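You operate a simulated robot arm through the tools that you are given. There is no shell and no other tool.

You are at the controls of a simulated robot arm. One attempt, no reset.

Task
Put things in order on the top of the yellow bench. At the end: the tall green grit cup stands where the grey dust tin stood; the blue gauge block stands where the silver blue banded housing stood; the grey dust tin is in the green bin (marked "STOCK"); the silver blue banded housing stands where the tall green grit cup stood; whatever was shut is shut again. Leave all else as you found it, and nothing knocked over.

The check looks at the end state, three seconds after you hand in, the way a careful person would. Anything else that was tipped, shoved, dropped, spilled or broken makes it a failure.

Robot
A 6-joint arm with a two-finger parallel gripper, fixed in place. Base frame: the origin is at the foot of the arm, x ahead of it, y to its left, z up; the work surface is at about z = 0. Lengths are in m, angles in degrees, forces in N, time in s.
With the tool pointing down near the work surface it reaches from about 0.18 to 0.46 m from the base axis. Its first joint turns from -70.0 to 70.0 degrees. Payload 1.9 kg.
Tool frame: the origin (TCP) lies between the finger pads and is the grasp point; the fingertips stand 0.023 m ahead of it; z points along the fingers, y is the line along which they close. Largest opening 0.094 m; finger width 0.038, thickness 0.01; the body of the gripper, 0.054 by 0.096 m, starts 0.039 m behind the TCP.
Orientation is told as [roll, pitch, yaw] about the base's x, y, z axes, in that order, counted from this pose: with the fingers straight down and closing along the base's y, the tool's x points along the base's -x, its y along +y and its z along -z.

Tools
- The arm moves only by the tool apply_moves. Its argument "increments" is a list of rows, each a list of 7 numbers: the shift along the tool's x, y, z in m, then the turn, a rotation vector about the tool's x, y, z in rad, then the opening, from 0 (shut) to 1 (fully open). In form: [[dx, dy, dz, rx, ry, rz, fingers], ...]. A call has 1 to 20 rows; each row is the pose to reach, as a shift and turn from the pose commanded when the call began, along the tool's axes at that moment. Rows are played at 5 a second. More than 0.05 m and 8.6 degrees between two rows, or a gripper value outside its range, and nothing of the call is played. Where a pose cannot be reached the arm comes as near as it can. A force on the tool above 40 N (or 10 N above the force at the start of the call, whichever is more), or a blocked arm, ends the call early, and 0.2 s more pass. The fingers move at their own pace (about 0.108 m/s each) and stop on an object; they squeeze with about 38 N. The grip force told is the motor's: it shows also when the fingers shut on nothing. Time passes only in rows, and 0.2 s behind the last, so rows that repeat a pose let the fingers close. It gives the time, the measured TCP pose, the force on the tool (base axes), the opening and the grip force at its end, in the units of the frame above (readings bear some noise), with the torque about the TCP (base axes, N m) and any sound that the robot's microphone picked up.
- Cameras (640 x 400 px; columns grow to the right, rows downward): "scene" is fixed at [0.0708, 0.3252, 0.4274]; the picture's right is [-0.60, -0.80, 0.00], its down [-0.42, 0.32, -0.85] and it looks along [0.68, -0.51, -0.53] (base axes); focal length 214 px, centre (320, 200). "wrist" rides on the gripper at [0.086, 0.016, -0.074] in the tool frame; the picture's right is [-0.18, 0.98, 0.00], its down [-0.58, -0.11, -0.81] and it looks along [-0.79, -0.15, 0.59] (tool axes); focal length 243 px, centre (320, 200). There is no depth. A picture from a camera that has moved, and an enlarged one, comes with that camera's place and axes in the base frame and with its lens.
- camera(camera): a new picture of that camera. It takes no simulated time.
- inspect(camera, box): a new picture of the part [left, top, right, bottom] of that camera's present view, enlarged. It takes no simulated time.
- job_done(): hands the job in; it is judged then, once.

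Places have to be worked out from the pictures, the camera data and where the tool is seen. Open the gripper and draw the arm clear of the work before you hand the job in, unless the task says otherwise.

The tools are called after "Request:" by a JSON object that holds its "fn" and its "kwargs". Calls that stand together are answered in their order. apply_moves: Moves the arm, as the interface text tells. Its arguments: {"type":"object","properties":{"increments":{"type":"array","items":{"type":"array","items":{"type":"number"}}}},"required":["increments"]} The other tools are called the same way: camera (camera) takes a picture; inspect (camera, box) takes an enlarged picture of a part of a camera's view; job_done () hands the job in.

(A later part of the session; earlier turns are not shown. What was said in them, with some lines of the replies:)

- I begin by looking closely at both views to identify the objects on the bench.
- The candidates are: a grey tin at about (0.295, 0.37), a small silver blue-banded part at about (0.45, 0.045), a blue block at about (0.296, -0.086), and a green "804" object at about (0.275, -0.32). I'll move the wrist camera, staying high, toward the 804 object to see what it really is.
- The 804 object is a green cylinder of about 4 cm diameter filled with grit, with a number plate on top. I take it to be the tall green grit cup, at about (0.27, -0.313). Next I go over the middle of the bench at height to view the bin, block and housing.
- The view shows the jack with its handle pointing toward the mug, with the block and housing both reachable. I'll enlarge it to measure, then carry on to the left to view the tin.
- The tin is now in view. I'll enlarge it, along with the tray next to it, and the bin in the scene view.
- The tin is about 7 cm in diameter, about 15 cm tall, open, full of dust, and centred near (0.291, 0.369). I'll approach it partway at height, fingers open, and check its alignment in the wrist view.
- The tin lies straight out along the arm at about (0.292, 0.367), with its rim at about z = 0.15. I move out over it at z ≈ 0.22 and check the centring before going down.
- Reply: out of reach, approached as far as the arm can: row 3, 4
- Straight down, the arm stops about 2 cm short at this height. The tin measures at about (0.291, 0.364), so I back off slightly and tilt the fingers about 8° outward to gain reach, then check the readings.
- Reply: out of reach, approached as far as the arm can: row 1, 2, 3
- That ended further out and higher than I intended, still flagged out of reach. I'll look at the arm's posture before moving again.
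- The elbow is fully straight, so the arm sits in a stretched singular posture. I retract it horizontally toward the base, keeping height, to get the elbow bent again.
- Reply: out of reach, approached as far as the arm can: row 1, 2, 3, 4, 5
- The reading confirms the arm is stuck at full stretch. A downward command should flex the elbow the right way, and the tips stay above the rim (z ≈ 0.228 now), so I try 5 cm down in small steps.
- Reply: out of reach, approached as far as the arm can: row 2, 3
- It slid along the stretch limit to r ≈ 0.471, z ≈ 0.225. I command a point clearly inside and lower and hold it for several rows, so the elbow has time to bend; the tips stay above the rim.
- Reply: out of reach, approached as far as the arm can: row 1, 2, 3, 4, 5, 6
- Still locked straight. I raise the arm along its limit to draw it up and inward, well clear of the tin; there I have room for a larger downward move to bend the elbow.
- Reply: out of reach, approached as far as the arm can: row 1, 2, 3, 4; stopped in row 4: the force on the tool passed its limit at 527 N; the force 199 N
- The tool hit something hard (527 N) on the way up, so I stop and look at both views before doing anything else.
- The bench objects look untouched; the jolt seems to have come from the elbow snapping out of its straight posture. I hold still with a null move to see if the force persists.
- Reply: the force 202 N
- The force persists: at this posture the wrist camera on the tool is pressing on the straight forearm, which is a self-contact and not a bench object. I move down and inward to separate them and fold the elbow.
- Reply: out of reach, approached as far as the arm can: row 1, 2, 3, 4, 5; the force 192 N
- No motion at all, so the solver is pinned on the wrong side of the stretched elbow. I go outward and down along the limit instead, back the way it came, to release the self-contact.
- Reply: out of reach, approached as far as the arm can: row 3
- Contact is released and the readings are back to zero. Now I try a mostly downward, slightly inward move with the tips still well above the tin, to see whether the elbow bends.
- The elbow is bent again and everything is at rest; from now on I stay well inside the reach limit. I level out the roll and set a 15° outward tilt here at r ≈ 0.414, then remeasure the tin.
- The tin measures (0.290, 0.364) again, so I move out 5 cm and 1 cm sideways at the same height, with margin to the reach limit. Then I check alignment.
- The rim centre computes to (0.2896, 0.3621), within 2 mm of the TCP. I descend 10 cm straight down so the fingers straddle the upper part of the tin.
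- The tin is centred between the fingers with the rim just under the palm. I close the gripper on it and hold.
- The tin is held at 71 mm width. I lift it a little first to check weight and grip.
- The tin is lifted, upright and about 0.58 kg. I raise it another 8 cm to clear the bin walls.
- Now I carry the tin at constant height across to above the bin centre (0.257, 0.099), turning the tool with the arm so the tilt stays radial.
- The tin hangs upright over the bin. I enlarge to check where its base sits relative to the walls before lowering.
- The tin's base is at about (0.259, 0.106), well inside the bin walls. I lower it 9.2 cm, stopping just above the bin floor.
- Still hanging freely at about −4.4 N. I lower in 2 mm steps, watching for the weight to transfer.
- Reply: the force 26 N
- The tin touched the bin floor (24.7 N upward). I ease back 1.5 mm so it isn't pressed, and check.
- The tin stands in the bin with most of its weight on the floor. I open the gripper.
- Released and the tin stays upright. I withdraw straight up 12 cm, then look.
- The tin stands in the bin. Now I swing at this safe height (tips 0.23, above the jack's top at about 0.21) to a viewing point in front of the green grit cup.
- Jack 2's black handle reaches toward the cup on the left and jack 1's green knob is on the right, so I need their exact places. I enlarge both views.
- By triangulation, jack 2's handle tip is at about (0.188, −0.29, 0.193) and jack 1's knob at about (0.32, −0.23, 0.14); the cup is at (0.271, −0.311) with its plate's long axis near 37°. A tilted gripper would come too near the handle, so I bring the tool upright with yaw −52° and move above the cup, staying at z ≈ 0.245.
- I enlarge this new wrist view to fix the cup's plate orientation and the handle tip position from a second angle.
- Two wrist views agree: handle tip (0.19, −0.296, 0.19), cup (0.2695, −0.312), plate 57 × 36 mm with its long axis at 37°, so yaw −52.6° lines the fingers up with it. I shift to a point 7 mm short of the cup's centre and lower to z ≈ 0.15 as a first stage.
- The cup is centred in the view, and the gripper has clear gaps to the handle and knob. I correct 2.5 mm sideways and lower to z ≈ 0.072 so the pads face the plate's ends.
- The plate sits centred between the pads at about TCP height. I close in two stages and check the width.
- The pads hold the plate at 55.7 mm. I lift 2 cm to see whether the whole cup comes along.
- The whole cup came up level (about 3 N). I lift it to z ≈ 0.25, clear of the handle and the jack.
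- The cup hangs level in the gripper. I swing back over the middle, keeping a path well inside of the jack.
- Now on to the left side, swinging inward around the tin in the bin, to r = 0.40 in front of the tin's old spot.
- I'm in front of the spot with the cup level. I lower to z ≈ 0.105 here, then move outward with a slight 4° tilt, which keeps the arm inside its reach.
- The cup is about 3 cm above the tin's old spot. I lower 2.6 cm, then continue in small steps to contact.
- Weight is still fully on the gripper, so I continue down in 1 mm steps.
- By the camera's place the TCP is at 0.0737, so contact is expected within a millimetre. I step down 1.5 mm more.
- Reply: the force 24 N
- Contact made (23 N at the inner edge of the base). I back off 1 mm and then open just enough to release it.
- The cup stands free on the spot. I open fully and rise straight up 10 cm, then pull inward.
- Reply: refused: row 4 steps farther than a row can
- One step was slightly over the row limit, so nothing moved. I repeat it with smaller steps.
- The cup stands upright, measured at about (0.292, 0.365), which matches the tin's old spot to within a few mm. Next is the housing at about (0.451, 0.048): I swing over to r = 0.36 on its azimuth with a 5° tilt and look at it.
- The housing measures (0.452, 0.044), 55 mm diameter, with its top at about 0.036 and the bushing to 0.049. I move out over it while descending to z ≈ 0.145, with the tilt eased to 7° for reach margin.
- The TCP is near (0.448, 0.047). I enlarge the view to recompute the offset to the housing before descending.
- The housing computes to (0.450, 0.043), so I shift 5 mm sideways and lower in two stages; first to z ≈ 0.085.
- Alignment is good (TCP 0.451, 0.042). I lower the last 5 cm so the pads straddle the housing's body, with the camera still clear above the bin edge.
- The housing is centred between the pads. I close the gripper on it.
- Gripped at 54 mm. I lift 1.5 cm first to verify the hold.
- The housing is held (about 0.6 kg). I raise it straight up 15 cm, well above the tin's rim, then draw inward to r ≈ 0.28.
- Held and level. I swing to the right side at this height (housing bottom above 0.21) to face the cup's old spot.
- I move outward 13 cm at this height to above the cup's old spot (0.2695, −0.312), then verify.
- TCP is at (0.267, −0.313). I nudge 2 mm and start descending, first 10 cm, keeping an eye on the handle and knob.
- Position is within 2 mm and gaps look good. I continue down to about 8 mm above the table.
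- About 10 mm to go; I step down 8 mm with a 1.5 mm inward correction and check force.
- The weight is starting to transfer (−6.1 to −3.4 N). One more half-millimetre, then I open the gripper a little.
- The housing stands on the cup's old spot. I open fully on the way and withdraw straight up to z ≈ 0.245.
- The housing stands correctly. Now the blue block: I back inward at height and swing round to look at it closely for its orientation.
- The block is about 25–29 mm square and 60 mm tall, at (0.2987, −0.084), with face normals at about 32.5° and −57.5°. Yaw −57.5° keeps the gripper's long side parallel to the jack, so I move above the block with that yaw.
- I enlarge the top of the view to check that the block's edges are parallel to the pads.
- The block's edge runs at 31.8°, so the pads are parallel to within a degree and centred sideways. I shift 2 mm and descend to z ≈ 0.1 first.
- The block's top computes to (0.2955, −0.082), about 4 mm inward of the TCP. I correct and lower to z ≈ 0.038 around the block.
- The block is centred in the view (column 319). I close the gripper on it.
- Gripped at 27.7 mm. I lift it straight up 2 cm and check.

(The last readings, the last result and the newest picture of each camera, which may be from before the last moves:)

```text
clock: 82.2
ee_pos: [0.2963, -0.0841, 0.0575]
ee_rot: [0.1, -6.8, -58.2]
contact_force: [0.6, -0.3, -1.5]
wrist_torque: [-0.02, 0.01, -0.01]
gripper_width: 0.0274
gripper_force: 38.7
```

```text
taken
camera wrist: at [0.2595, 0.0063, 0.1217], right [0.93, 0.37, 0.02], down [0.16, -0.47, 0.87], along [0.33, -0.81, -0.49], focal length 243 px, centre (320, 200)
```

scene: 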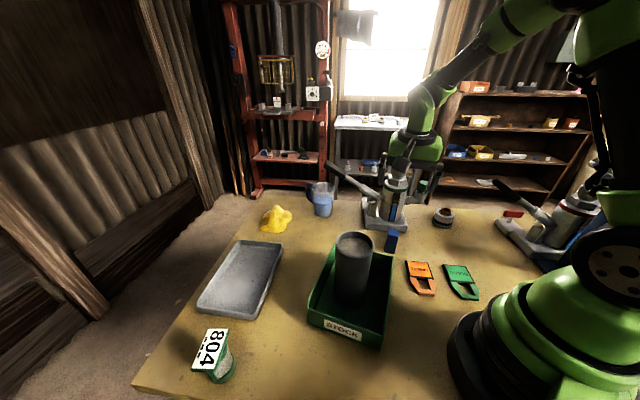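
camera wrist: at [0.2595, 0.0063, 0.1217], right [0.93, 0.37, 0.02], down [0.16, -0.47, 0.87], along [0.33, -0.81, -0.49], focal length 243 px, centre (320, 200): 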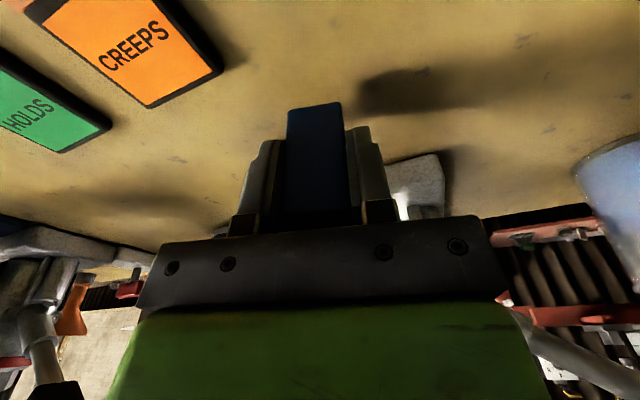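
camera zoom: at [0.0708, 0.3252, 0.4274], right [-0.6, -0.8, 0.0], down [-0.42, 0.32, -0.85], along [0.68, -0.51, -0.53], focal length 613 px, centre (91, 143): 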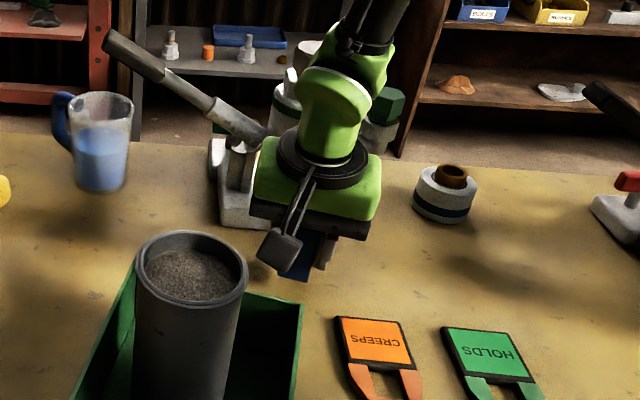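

The block is held. I raise it to z ≈ 0.22 and swing to the housing's azimuth at r ≈ 0.34, turning the yaw to 5.5°.

Request:
{"fn": "apply_moves", "kwargs": {"increments": [[-0.0036, 0, -0.03, 0, 0, 0, 0], [-0.0071, 0, -0.06, 0, 0, 0, 0], [-0.0107, 0, -0.09, 0, 0, 0, 0], [-0.0143, 0, -0.12, 0, 0, 0, 0], [-0.0179, 0, -0.15, 0, 0, 0, 0], [-0.0195, 0, -0.1638, 0, 0, 0, 0], [-0.0101, 0.0123, -0.1649, -0.0165, 0, -0.138, 0], [-0.0006, 0.0246, -0.1661, -0.0329, 0, -0.276, 0], [0.0088, 0.0369, -0.1672, -0.0494, 0, -0.414, 0], [0.0183, 0.0493, -0.1683, -0.0659, 0, -0.552, 0], [0.0277, 0.0616, -0.1694, -0.0823, 0, -0.69, 0], [0.0371, 0.0739, -0.1706, -0.0988, 0, -0.828, 0], [0.0466, 0.0862, -0.1717, -0.1152, 0, -0.966, 0], [0.056, 0.0985, -0.1728, -0.1317, 0, -1.104, 0], [0.056, 0.0985, -0.1728, -0.1317, 0, -1.104, 0]]}}

Request:
{"fn": "camera", "kwargs": {"camera": "wrist"}}

Request:
{"fn": "camera", "kwargs": {"camera": "scene"}}

```text
clock: 85.4
ee_pos: [0.3382, 0.0334, 0.2207]
ee_rot: [0.0, -6.9, 5.7]
contact_force: [0.8, -0.4, -1.0]
wrist_torque: [0.02, 0.01, -0.01]
gripper_width: 0.0277
gripper_force: 38.1
```

```text
taken
camera wrist: at [0.242, 0.0408, 0.2854], right [0.08, 1.0, 0.02], down [0.49, -0.06, 0.87], along [0.87, -0.06, -0.49], focal length 243 px, centre (320, 200)
```

wrist: 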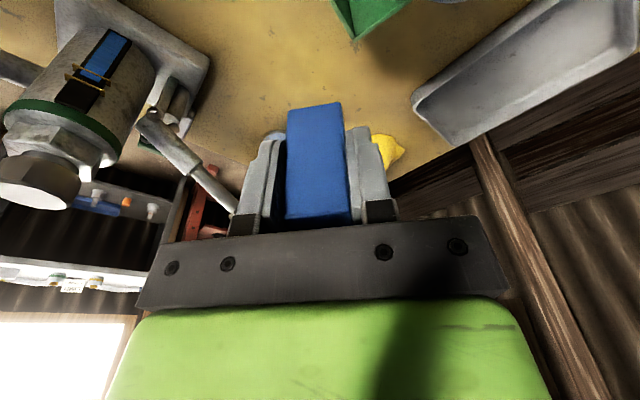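

```text
taken
```

scene: 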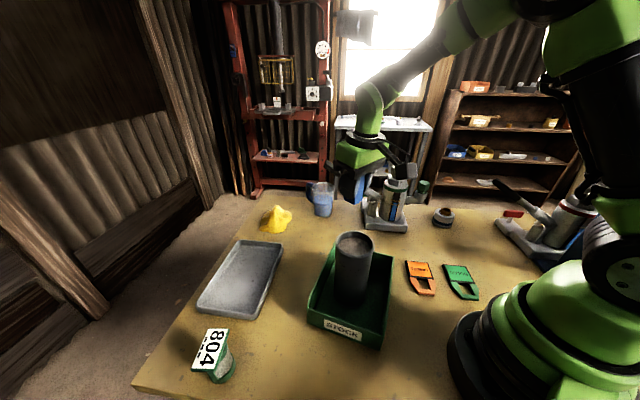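

TCP is at (0.337, 0.034). I move out over the housing's old spot (0.451, 0.043) while descending to z ≈ 0.13, then check.

Request:
{"fn": "apply_moves", "kwargs": {"increments": [[-0.0274, -0.0006, 0.0235, 0, 0, 0, 0], [-0.0542, -0.0013, 0.0519, 0, 0, 0, 0], [-0.081, -0.002, 0.0803, 0, 0, 0, 0], [-0.102, -0.0025, 0.103, 0, 0, 0, 0], [-0.102, -0.0025, 0.103, 0, 0, 0, 0]]}}

Request:
{"fn": "camera", "kwargs": {"camera": "wrist"}}

Request:
{"fn": "inspect", "kwargs": {"camera": "scene", "box": [260, 130, 420, 260]}}

```text
clock: 86.6
ee_pos: [0.4518, 0.0414, 0.1364]
ee_rot: [-0.1, -6.8, 5.6]
contact_force: [0.1, 0.8, -1.0]
wrist_torque: [0.01, 0.02, 0.03]
gripper_width: 0.0274
gripper_force: 37.7
```

```text
taken
camera wrist: at [0.3551, 0.0486, 0.1995], right [0.09, 1.0, 0.02], down [0.49, -0.06, 0.87], along [0.87, -0.06, -0.49], focal length 243 px, centre (320, 200)
```

wrist: 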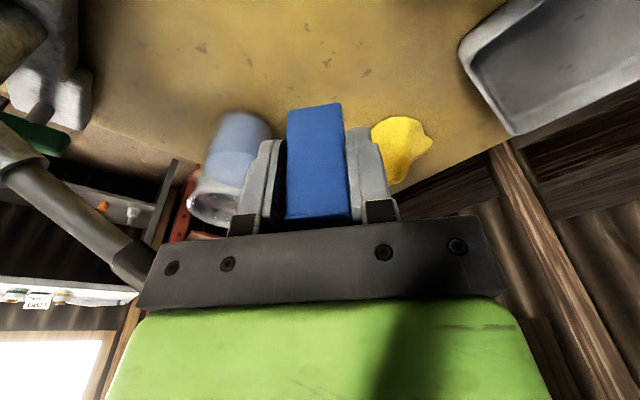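

```text
3.08 times, centred on (340, 195) of scene
camera zoom: at [0.0709, 0.3252, 0.4274], right [-0.6, -0.8, 0.0], down [-0.42, 0.32, -0.85], along [0.68, -0.51, -0.53], focal length 660 px, centre (258, 215)
```

zoom: 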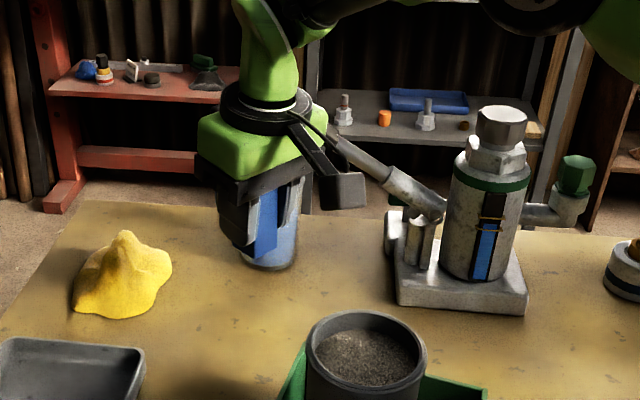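

TCP is within 1.5 mm of the target. I lower the block to about 8 mm above the table.

Request:
{"fn": "apply_moves", "kwargs": {"increments": [[0.003, 0.0013, 0.0248, 0, 0, 0, 0], [0.006, 0.0013, 0.0497, 0, 0, 0, 0], [0.0084, 0.0013, 0.07, 0, 0, 0, 0], [0.0107, 0.0013, 0.0884, 0, 0, 0, 0], [0.0107, 0.0013, 0.0884, 0, 0, 0, 0]]}}

Request:
{"fn": "camera", "kwargs": {"camera": "wrist"}}

Request:
{"fn": "inspect", "kwargs": {"camera": "scene", "box": [260, 150, 420, 280]}}

```text
clock: 87.8
ee_pos: [0.4508, 0.042, 0.0435]
ee_rot: [0.1, -6.8, 5.6]
contact_force: [0.1, -0.8, -0.4]
wrist_torque: [0.01, -0.01, 0.03]
gripper_width: 0.0278
gripper_force: 38.3
```

```text
taken
camera wrist: at [0.3549, 0.0495, 0.1073], right [0.09, 1.0, 0.02], down [0.49, -0.06, 0.87], along [0.87, -0.06, -0.49], focal length 243 px, centre (320, 200)
```

wrist: 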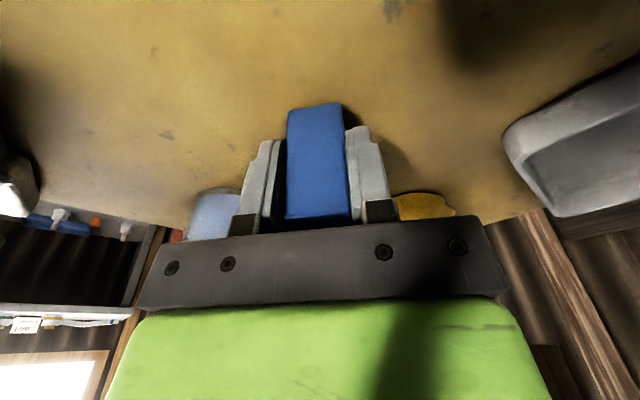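

```text
3.08 times, centred on (340, 215) of scene
camera zoom: at [0.0708, 0.3252, 0.4274], right [-0.6, -0.8, 0.0], down [-0.42, 0.32, -0.85], along [0.68, -0.51, -0.53], focal length 660 px, centre (258, 154)
```

zoom: 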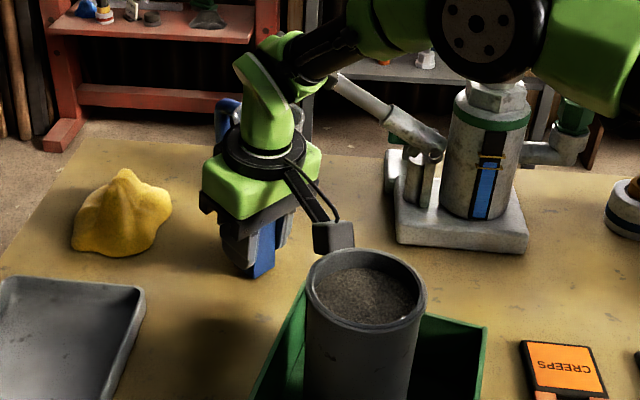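

About 5 mm remain. I step down 3.5 mm, then 1 mm at a time.

Request:
{"fn": "apply_moves", "kwargs": {"increments": [[0.0002, 0, 0.002, 0, 0, 0, 0], [0.0004, 0, 0.0035, 0, 0, 0, 0], [0.0004, 0, 0.0035, 0, 0, 0, 0]]}}

Request:
{"fn": "apply_moves", "kwargs": {"increments": [[0.0001, 0, 0.0007, 0, 0, 0, 0], [0.0002, 0, 0.0014, 0, 0, 0, 0], [0.0002, 0, 0.0014, 0, 0, 0, 0]]}}

```text
clock: 88.6
ee_pos: [0.4517, 0.0424, 0.0389]
ee_rot: [0.0, -6.9, 5.7]
contact_force: [-0.1, 0.0, -0.2]
wrist_torque: [-0.02, 0.01, -0.05]
gripper_width: 0.0276
gripper_force: 38.0
```

```text
clock: 89.4
ee_pos: [0.4509, 0.0443, 0.0396]
ee_rot: [0.0, -7.0, 5.6]
contact_force: [0.4, 0.9, -0.4]
wrist_torque: [0.0, 0.02, -0.01]
gripper_width: 0.0274
gripper_force: 38.2
```

The force is still small; I step down another millimetre to find contact.

Request:
{"fn": "apply_moves", "kwargs": {"increments": [[0.0001, 0, 0.0006, 0, 0, 0, 0], [0.0001, 0, 0.0012, 0, 0, 0, 0], [0.0001, 0, 0.0012, 0, 0, 0, 0]]}}

Request:
{"fn": "camera", "kwargs": {"camera": "wrist"}}

```text
clock: 90.2
ee_pos: [0.4518, 0.0435, 0.039]
ee_rot: [0.0, -6.9, 5.6]
contact_force: [-3.6, 0.1, 11.8]
wrist_torque: [-0.03, 0.24, -0.03]
gripper_width: 0.0274
gripper_force: 37.9
```

```text
taken
camera wrist: at [0.3554, 0.0512, 0.102], right [0.09, 1.0, 0.02], down [0.49, -0.06, 0.87], along [0.87, -0.06, -0.49], focal length 243 px, centre (320, 200)
```

wrist: 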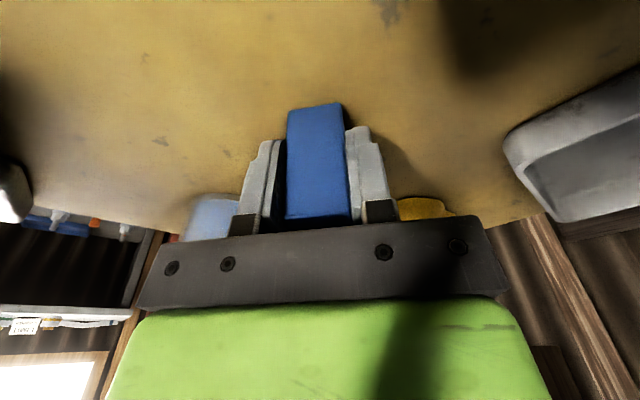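

Contact (about 12 N). I back off half a millimetre and open the gripper gradually.

Request:
{"fn": "apply_moves", "kwargs": {"increments": [[0, 0, -0.0005, 0, 0, 0, 0], [0, 0, -0.0005, 0, 0, 0, 0]]}}

Request:
{"fn": "apply_moves", "kwargs": {"increments": [[0, 0, 0, 0, 0, 0, 0.32], [0, 0, 0, 0, 0, 0, 0.36], [0, 0, 0, 0, 0, 0, 0.45], [0, 0, 0, 0, 0, 0, 0.6], [0, 0, 0, 0, 0, 0, 0.75], [0, 0, 0, 0, 0, 0, 0.75]]}}

Request:
{"fn": "camera", "kwargs": {"camera": "wrist"}}

Request:
{"fn": "inspect", "kwargs": {"camera": "scene", "box": [260, 150, 420, 280]}}

```text
clock: 90.8
ee_pos: [0.4528, 0.0436, 0.038]
ee_rot: [0.0, -7.0, 5.6]
contact_force: [-3.3, -2.6, 9.7]
wrist_torque: [-0.08, 0.12, -0.04]
gripper_width: 0.0278
gripper_force: 37.8
```

```text
clock: 92.2
ee_pos: [0.4518, 0.0435, 0.0401]
ee_rot: [0.0, -6.9, 5.6]
contact_force: [-0.1, -0.8, 0.1]
wrist_torque: [0.0, 0.01, -0.03]
gripper_width: 0.0705
gripper_force: 0.2
```

```text
taken
camera wrist: at [0.3558, 0.0514, 0.102], right [0.09, 1.0, 0.02], down [0.49, -0.06, 0.87], along [0.87, -0.06, -0.49], focal length 243 px, centre (320, 200)
```

wrist: 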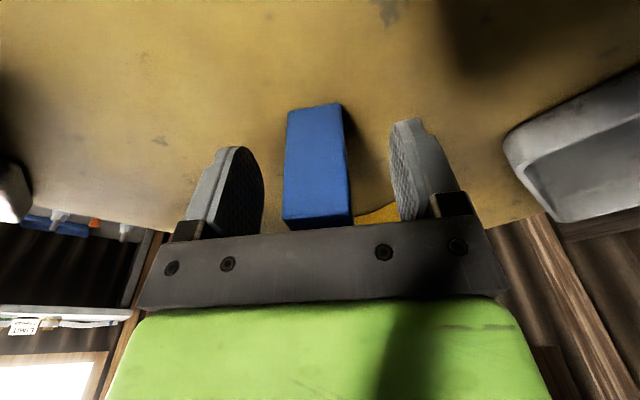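

```text
3.08 times, centred on (340, 215) of scene
camera zoom: at [0.0708, 0.3252, 0.4274], right [-0.6, -0.8, 0.0], down [-0.42, 0.32, -0.85], along [0.68, -0.51, -0.53], focal length 660 px, centre (258, 154)
```

zoom: 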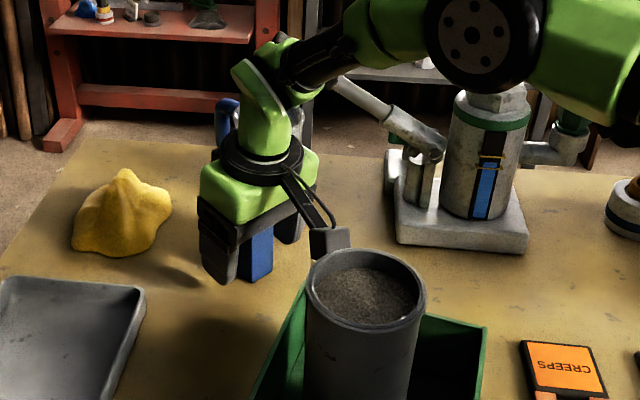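

The block stands free on the housing's old spot. I rise straight up 15 cm, then draw the arm inward.

Request:
{"fn": "apply_moves", "kwargs": {"increments": [[-0.0024, 0, -0.0199, 0, 0, 0, 0.75], [-0.006, 0, -0.0497, 0, 0, 0, 0.75], [-0.0096, 0, -0.0795, 0, 0, 0, 1], [-0.0132, 0, -0.1092, 0, 0, 0, 1], [-0.018, 0, -0.149, 0, 0, 0, 1], [0.0148, 0, -0.1629, 0, 0, 0, 1], [0.0474, 0, -0.1769, 0, 0, 0, 1], [0.08, 0, -0.1908, 0, 0, 0, 1], [0.1125, 0, -0.2048, 0, 0, 0, 1], [0.1451, 0, -0.2187, 0, 0, 0, 1]]}}

Request:
{"fn": "camera", "kwargs": {"camera": "wrist"}}

Request:
{"fn": "camera", "kwargs": {"camera": "scene"}}

```text
clock: 94.4
ee_pos: [0.2796, 0.0257, 0.2384]
ee_rot: [0.0, -6.9, 5.5]
contact_force: [0.3, 0.2, -1.4]
wrist_torque: [0.02, -0.02, 0.0]
gripper_width: 0.0938
gripper_force: 0.1
```

```text
taken
camera wrist: at [0.1837, 0.0329, 0.302], right [0.09, 1.0, 0.02], down [0.49, -0.06, 0.87], along [0.87, -0.06, -0.49], focal length 243 px, centre (320, 200)
```

wrist: 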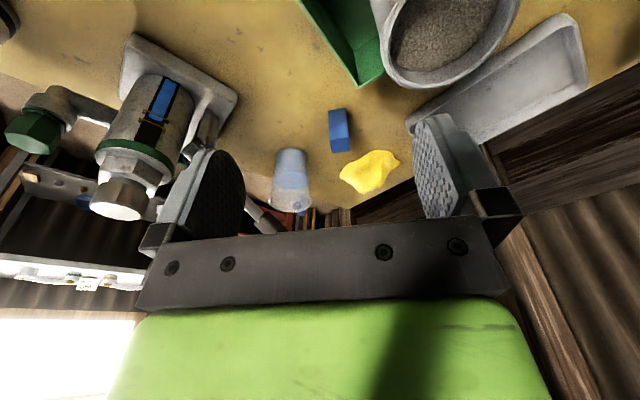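

```text
taken
```

scene: 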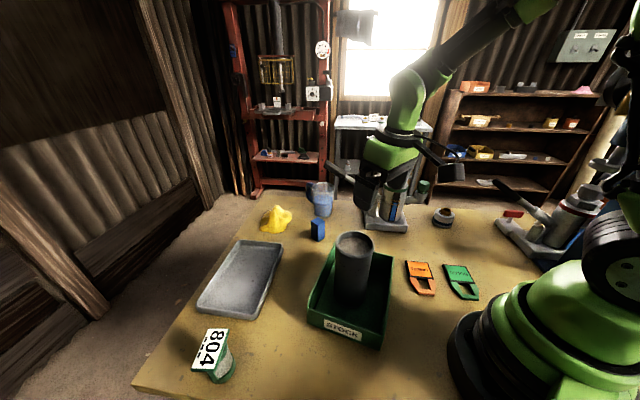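

All four moves are done. I enlarge the scene for a final check of each piece, then raise the arm clear.

Request:
{"fn": "apply_moves", "kwargs": {"increments": [[0, 0, -0.03, 0, 0.04, 0, 1], [0, 0, -0.06, 0, 0.08, 0, 1], [0, 0, -0.09, 0, 0.12, 0, 1], [0, 0, -0.09, 0, 0.12, 0, 1]]}}

Request:
{"fn": "inspect", "kwargs": {"camera": "scene", "box": [240, 140, 480, 290]}}

Request:
{"fn": "inspect", "kwargs": {"camera": "scene", "box": [130, 200, 450, 400]}}

Request:
{"fn": "inspect", "kwargs": {"camera": "scene", "box": [400, 140, 640, 290]}}

Request:
{"fn": "camera", "kwargs": {"camera": "wrist"}}

```text
clock: 95.4
ee_pos: [0.2697, 0.0252, 0.3273]
ee_rot: [0.0, 0.0, 5.7]
contact_force: [0.0, -0.4, 0.8]
wrist_torque: [-0.02, 0.02, 0.0]
gripper_width: 0.0941
gripper_force: 0.1
```

```text
2.67 times, centred on (360, 215) of scene
camera zoom: at [0.0708, 0.3252, 0.4274], right [-0.6, -0.8, 0.0], down [-0.42, 0.32, -0.85], along [0.68, -0.51, -0.53], focal length 572 px, centre (213, 160)
```

zoom: 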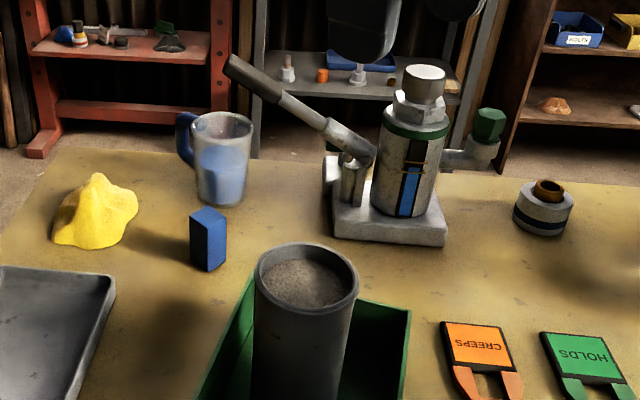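

```text
2.00 times, centred on (290, 300) of scene
camera zoom: at [0.0708, 0.3252, 0.4274], right [-0.6, -0.8, 0.0], down [-0.42, 0.32, -0.85], along [0.68, -0.51, -0.53], focal length 429 px, centre (380, 0)
```

zoom: 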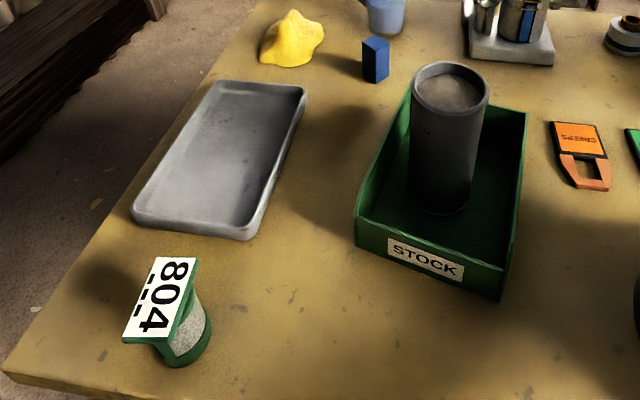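

```text
2.67 times, centred on (520, 215) of scene
camera zoom: at [0.0708, 0.3252, 0.4274], right [-0.6, -0.8, 0.0], down [-0.42, 0.32, -0.85], along [0.68, -0.51, -0.53], focal length 572 px, centre (-213, 160)
```

zoom: 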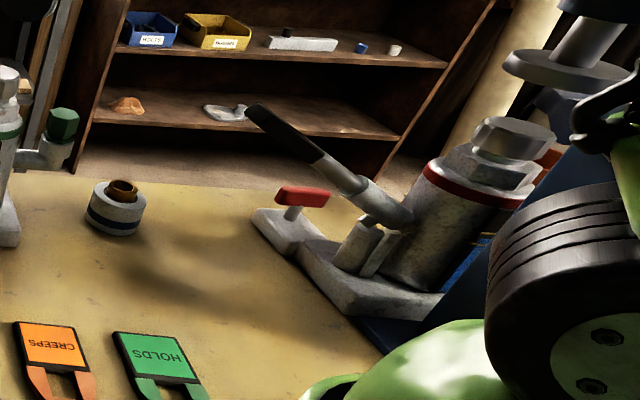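

```text
taken
camera wrist: at [0.1817, 0.034, 0.4022], right [0.09, 1.0, 0.0], down [0.59, -0.05, 0.81], along [0.8, -0.07, -0.59], focal length 243 px, centre (320, 200)
```

wrist: 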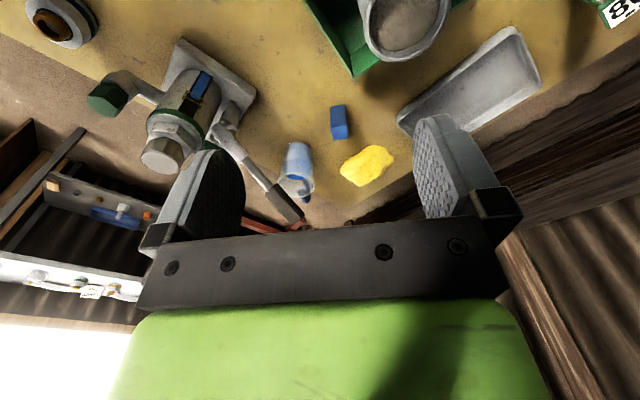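

The final check shows:
- **Tin:** upright in the STOCK bin.
- **Cup:** on the tin's old spot.
- **Housing:** on the cup's old spot.
- **Block:** on the housing's old spot.

The bin, tray, mug, yellow lump, tags and both jacks look as they did at the start, and the gripper is open and clear. I hand in the job.

Request:
{"fn": "job_done", "kwargs": {}}

```text
The job is handed in.
```

I've handed the job in with all four pieces moved; the tool only confirmed that it was received, not whether it passed.

| Piece | Where it ended up |
|---|---|
| Grey dust tin | Upright in the green STOCK bin |
| Tall green grit cup (marked 804) | Where the tin stood, within about 5 mm by the pictures |
| Silver blue banded housing | Where the cup stood, within about 2 mm |
| Blue gauge block | Where the housing stood, within about 2 mm |

Nothing was knocked over or spilled that I could see. In the last pictures the bin, tray, mug, yellow lump, both tags and both jacks sit where they did at the start. I found nothing shut on the bench, so there was nothing to close again. The gripper is open and the arm is clear of the work.

- **Arm jolt:** early on, reaching for the tin, the arm locked fully stretched. On the way out of that, its wrist camera pressed against its own forearm with a force of 527 N. No object on the bench was touched, and the arm worked normally afterwards.
- **How the cup was set down:** it was held by its number plate and released at a slight tilt of about 4°. It settled flat and stands upright.
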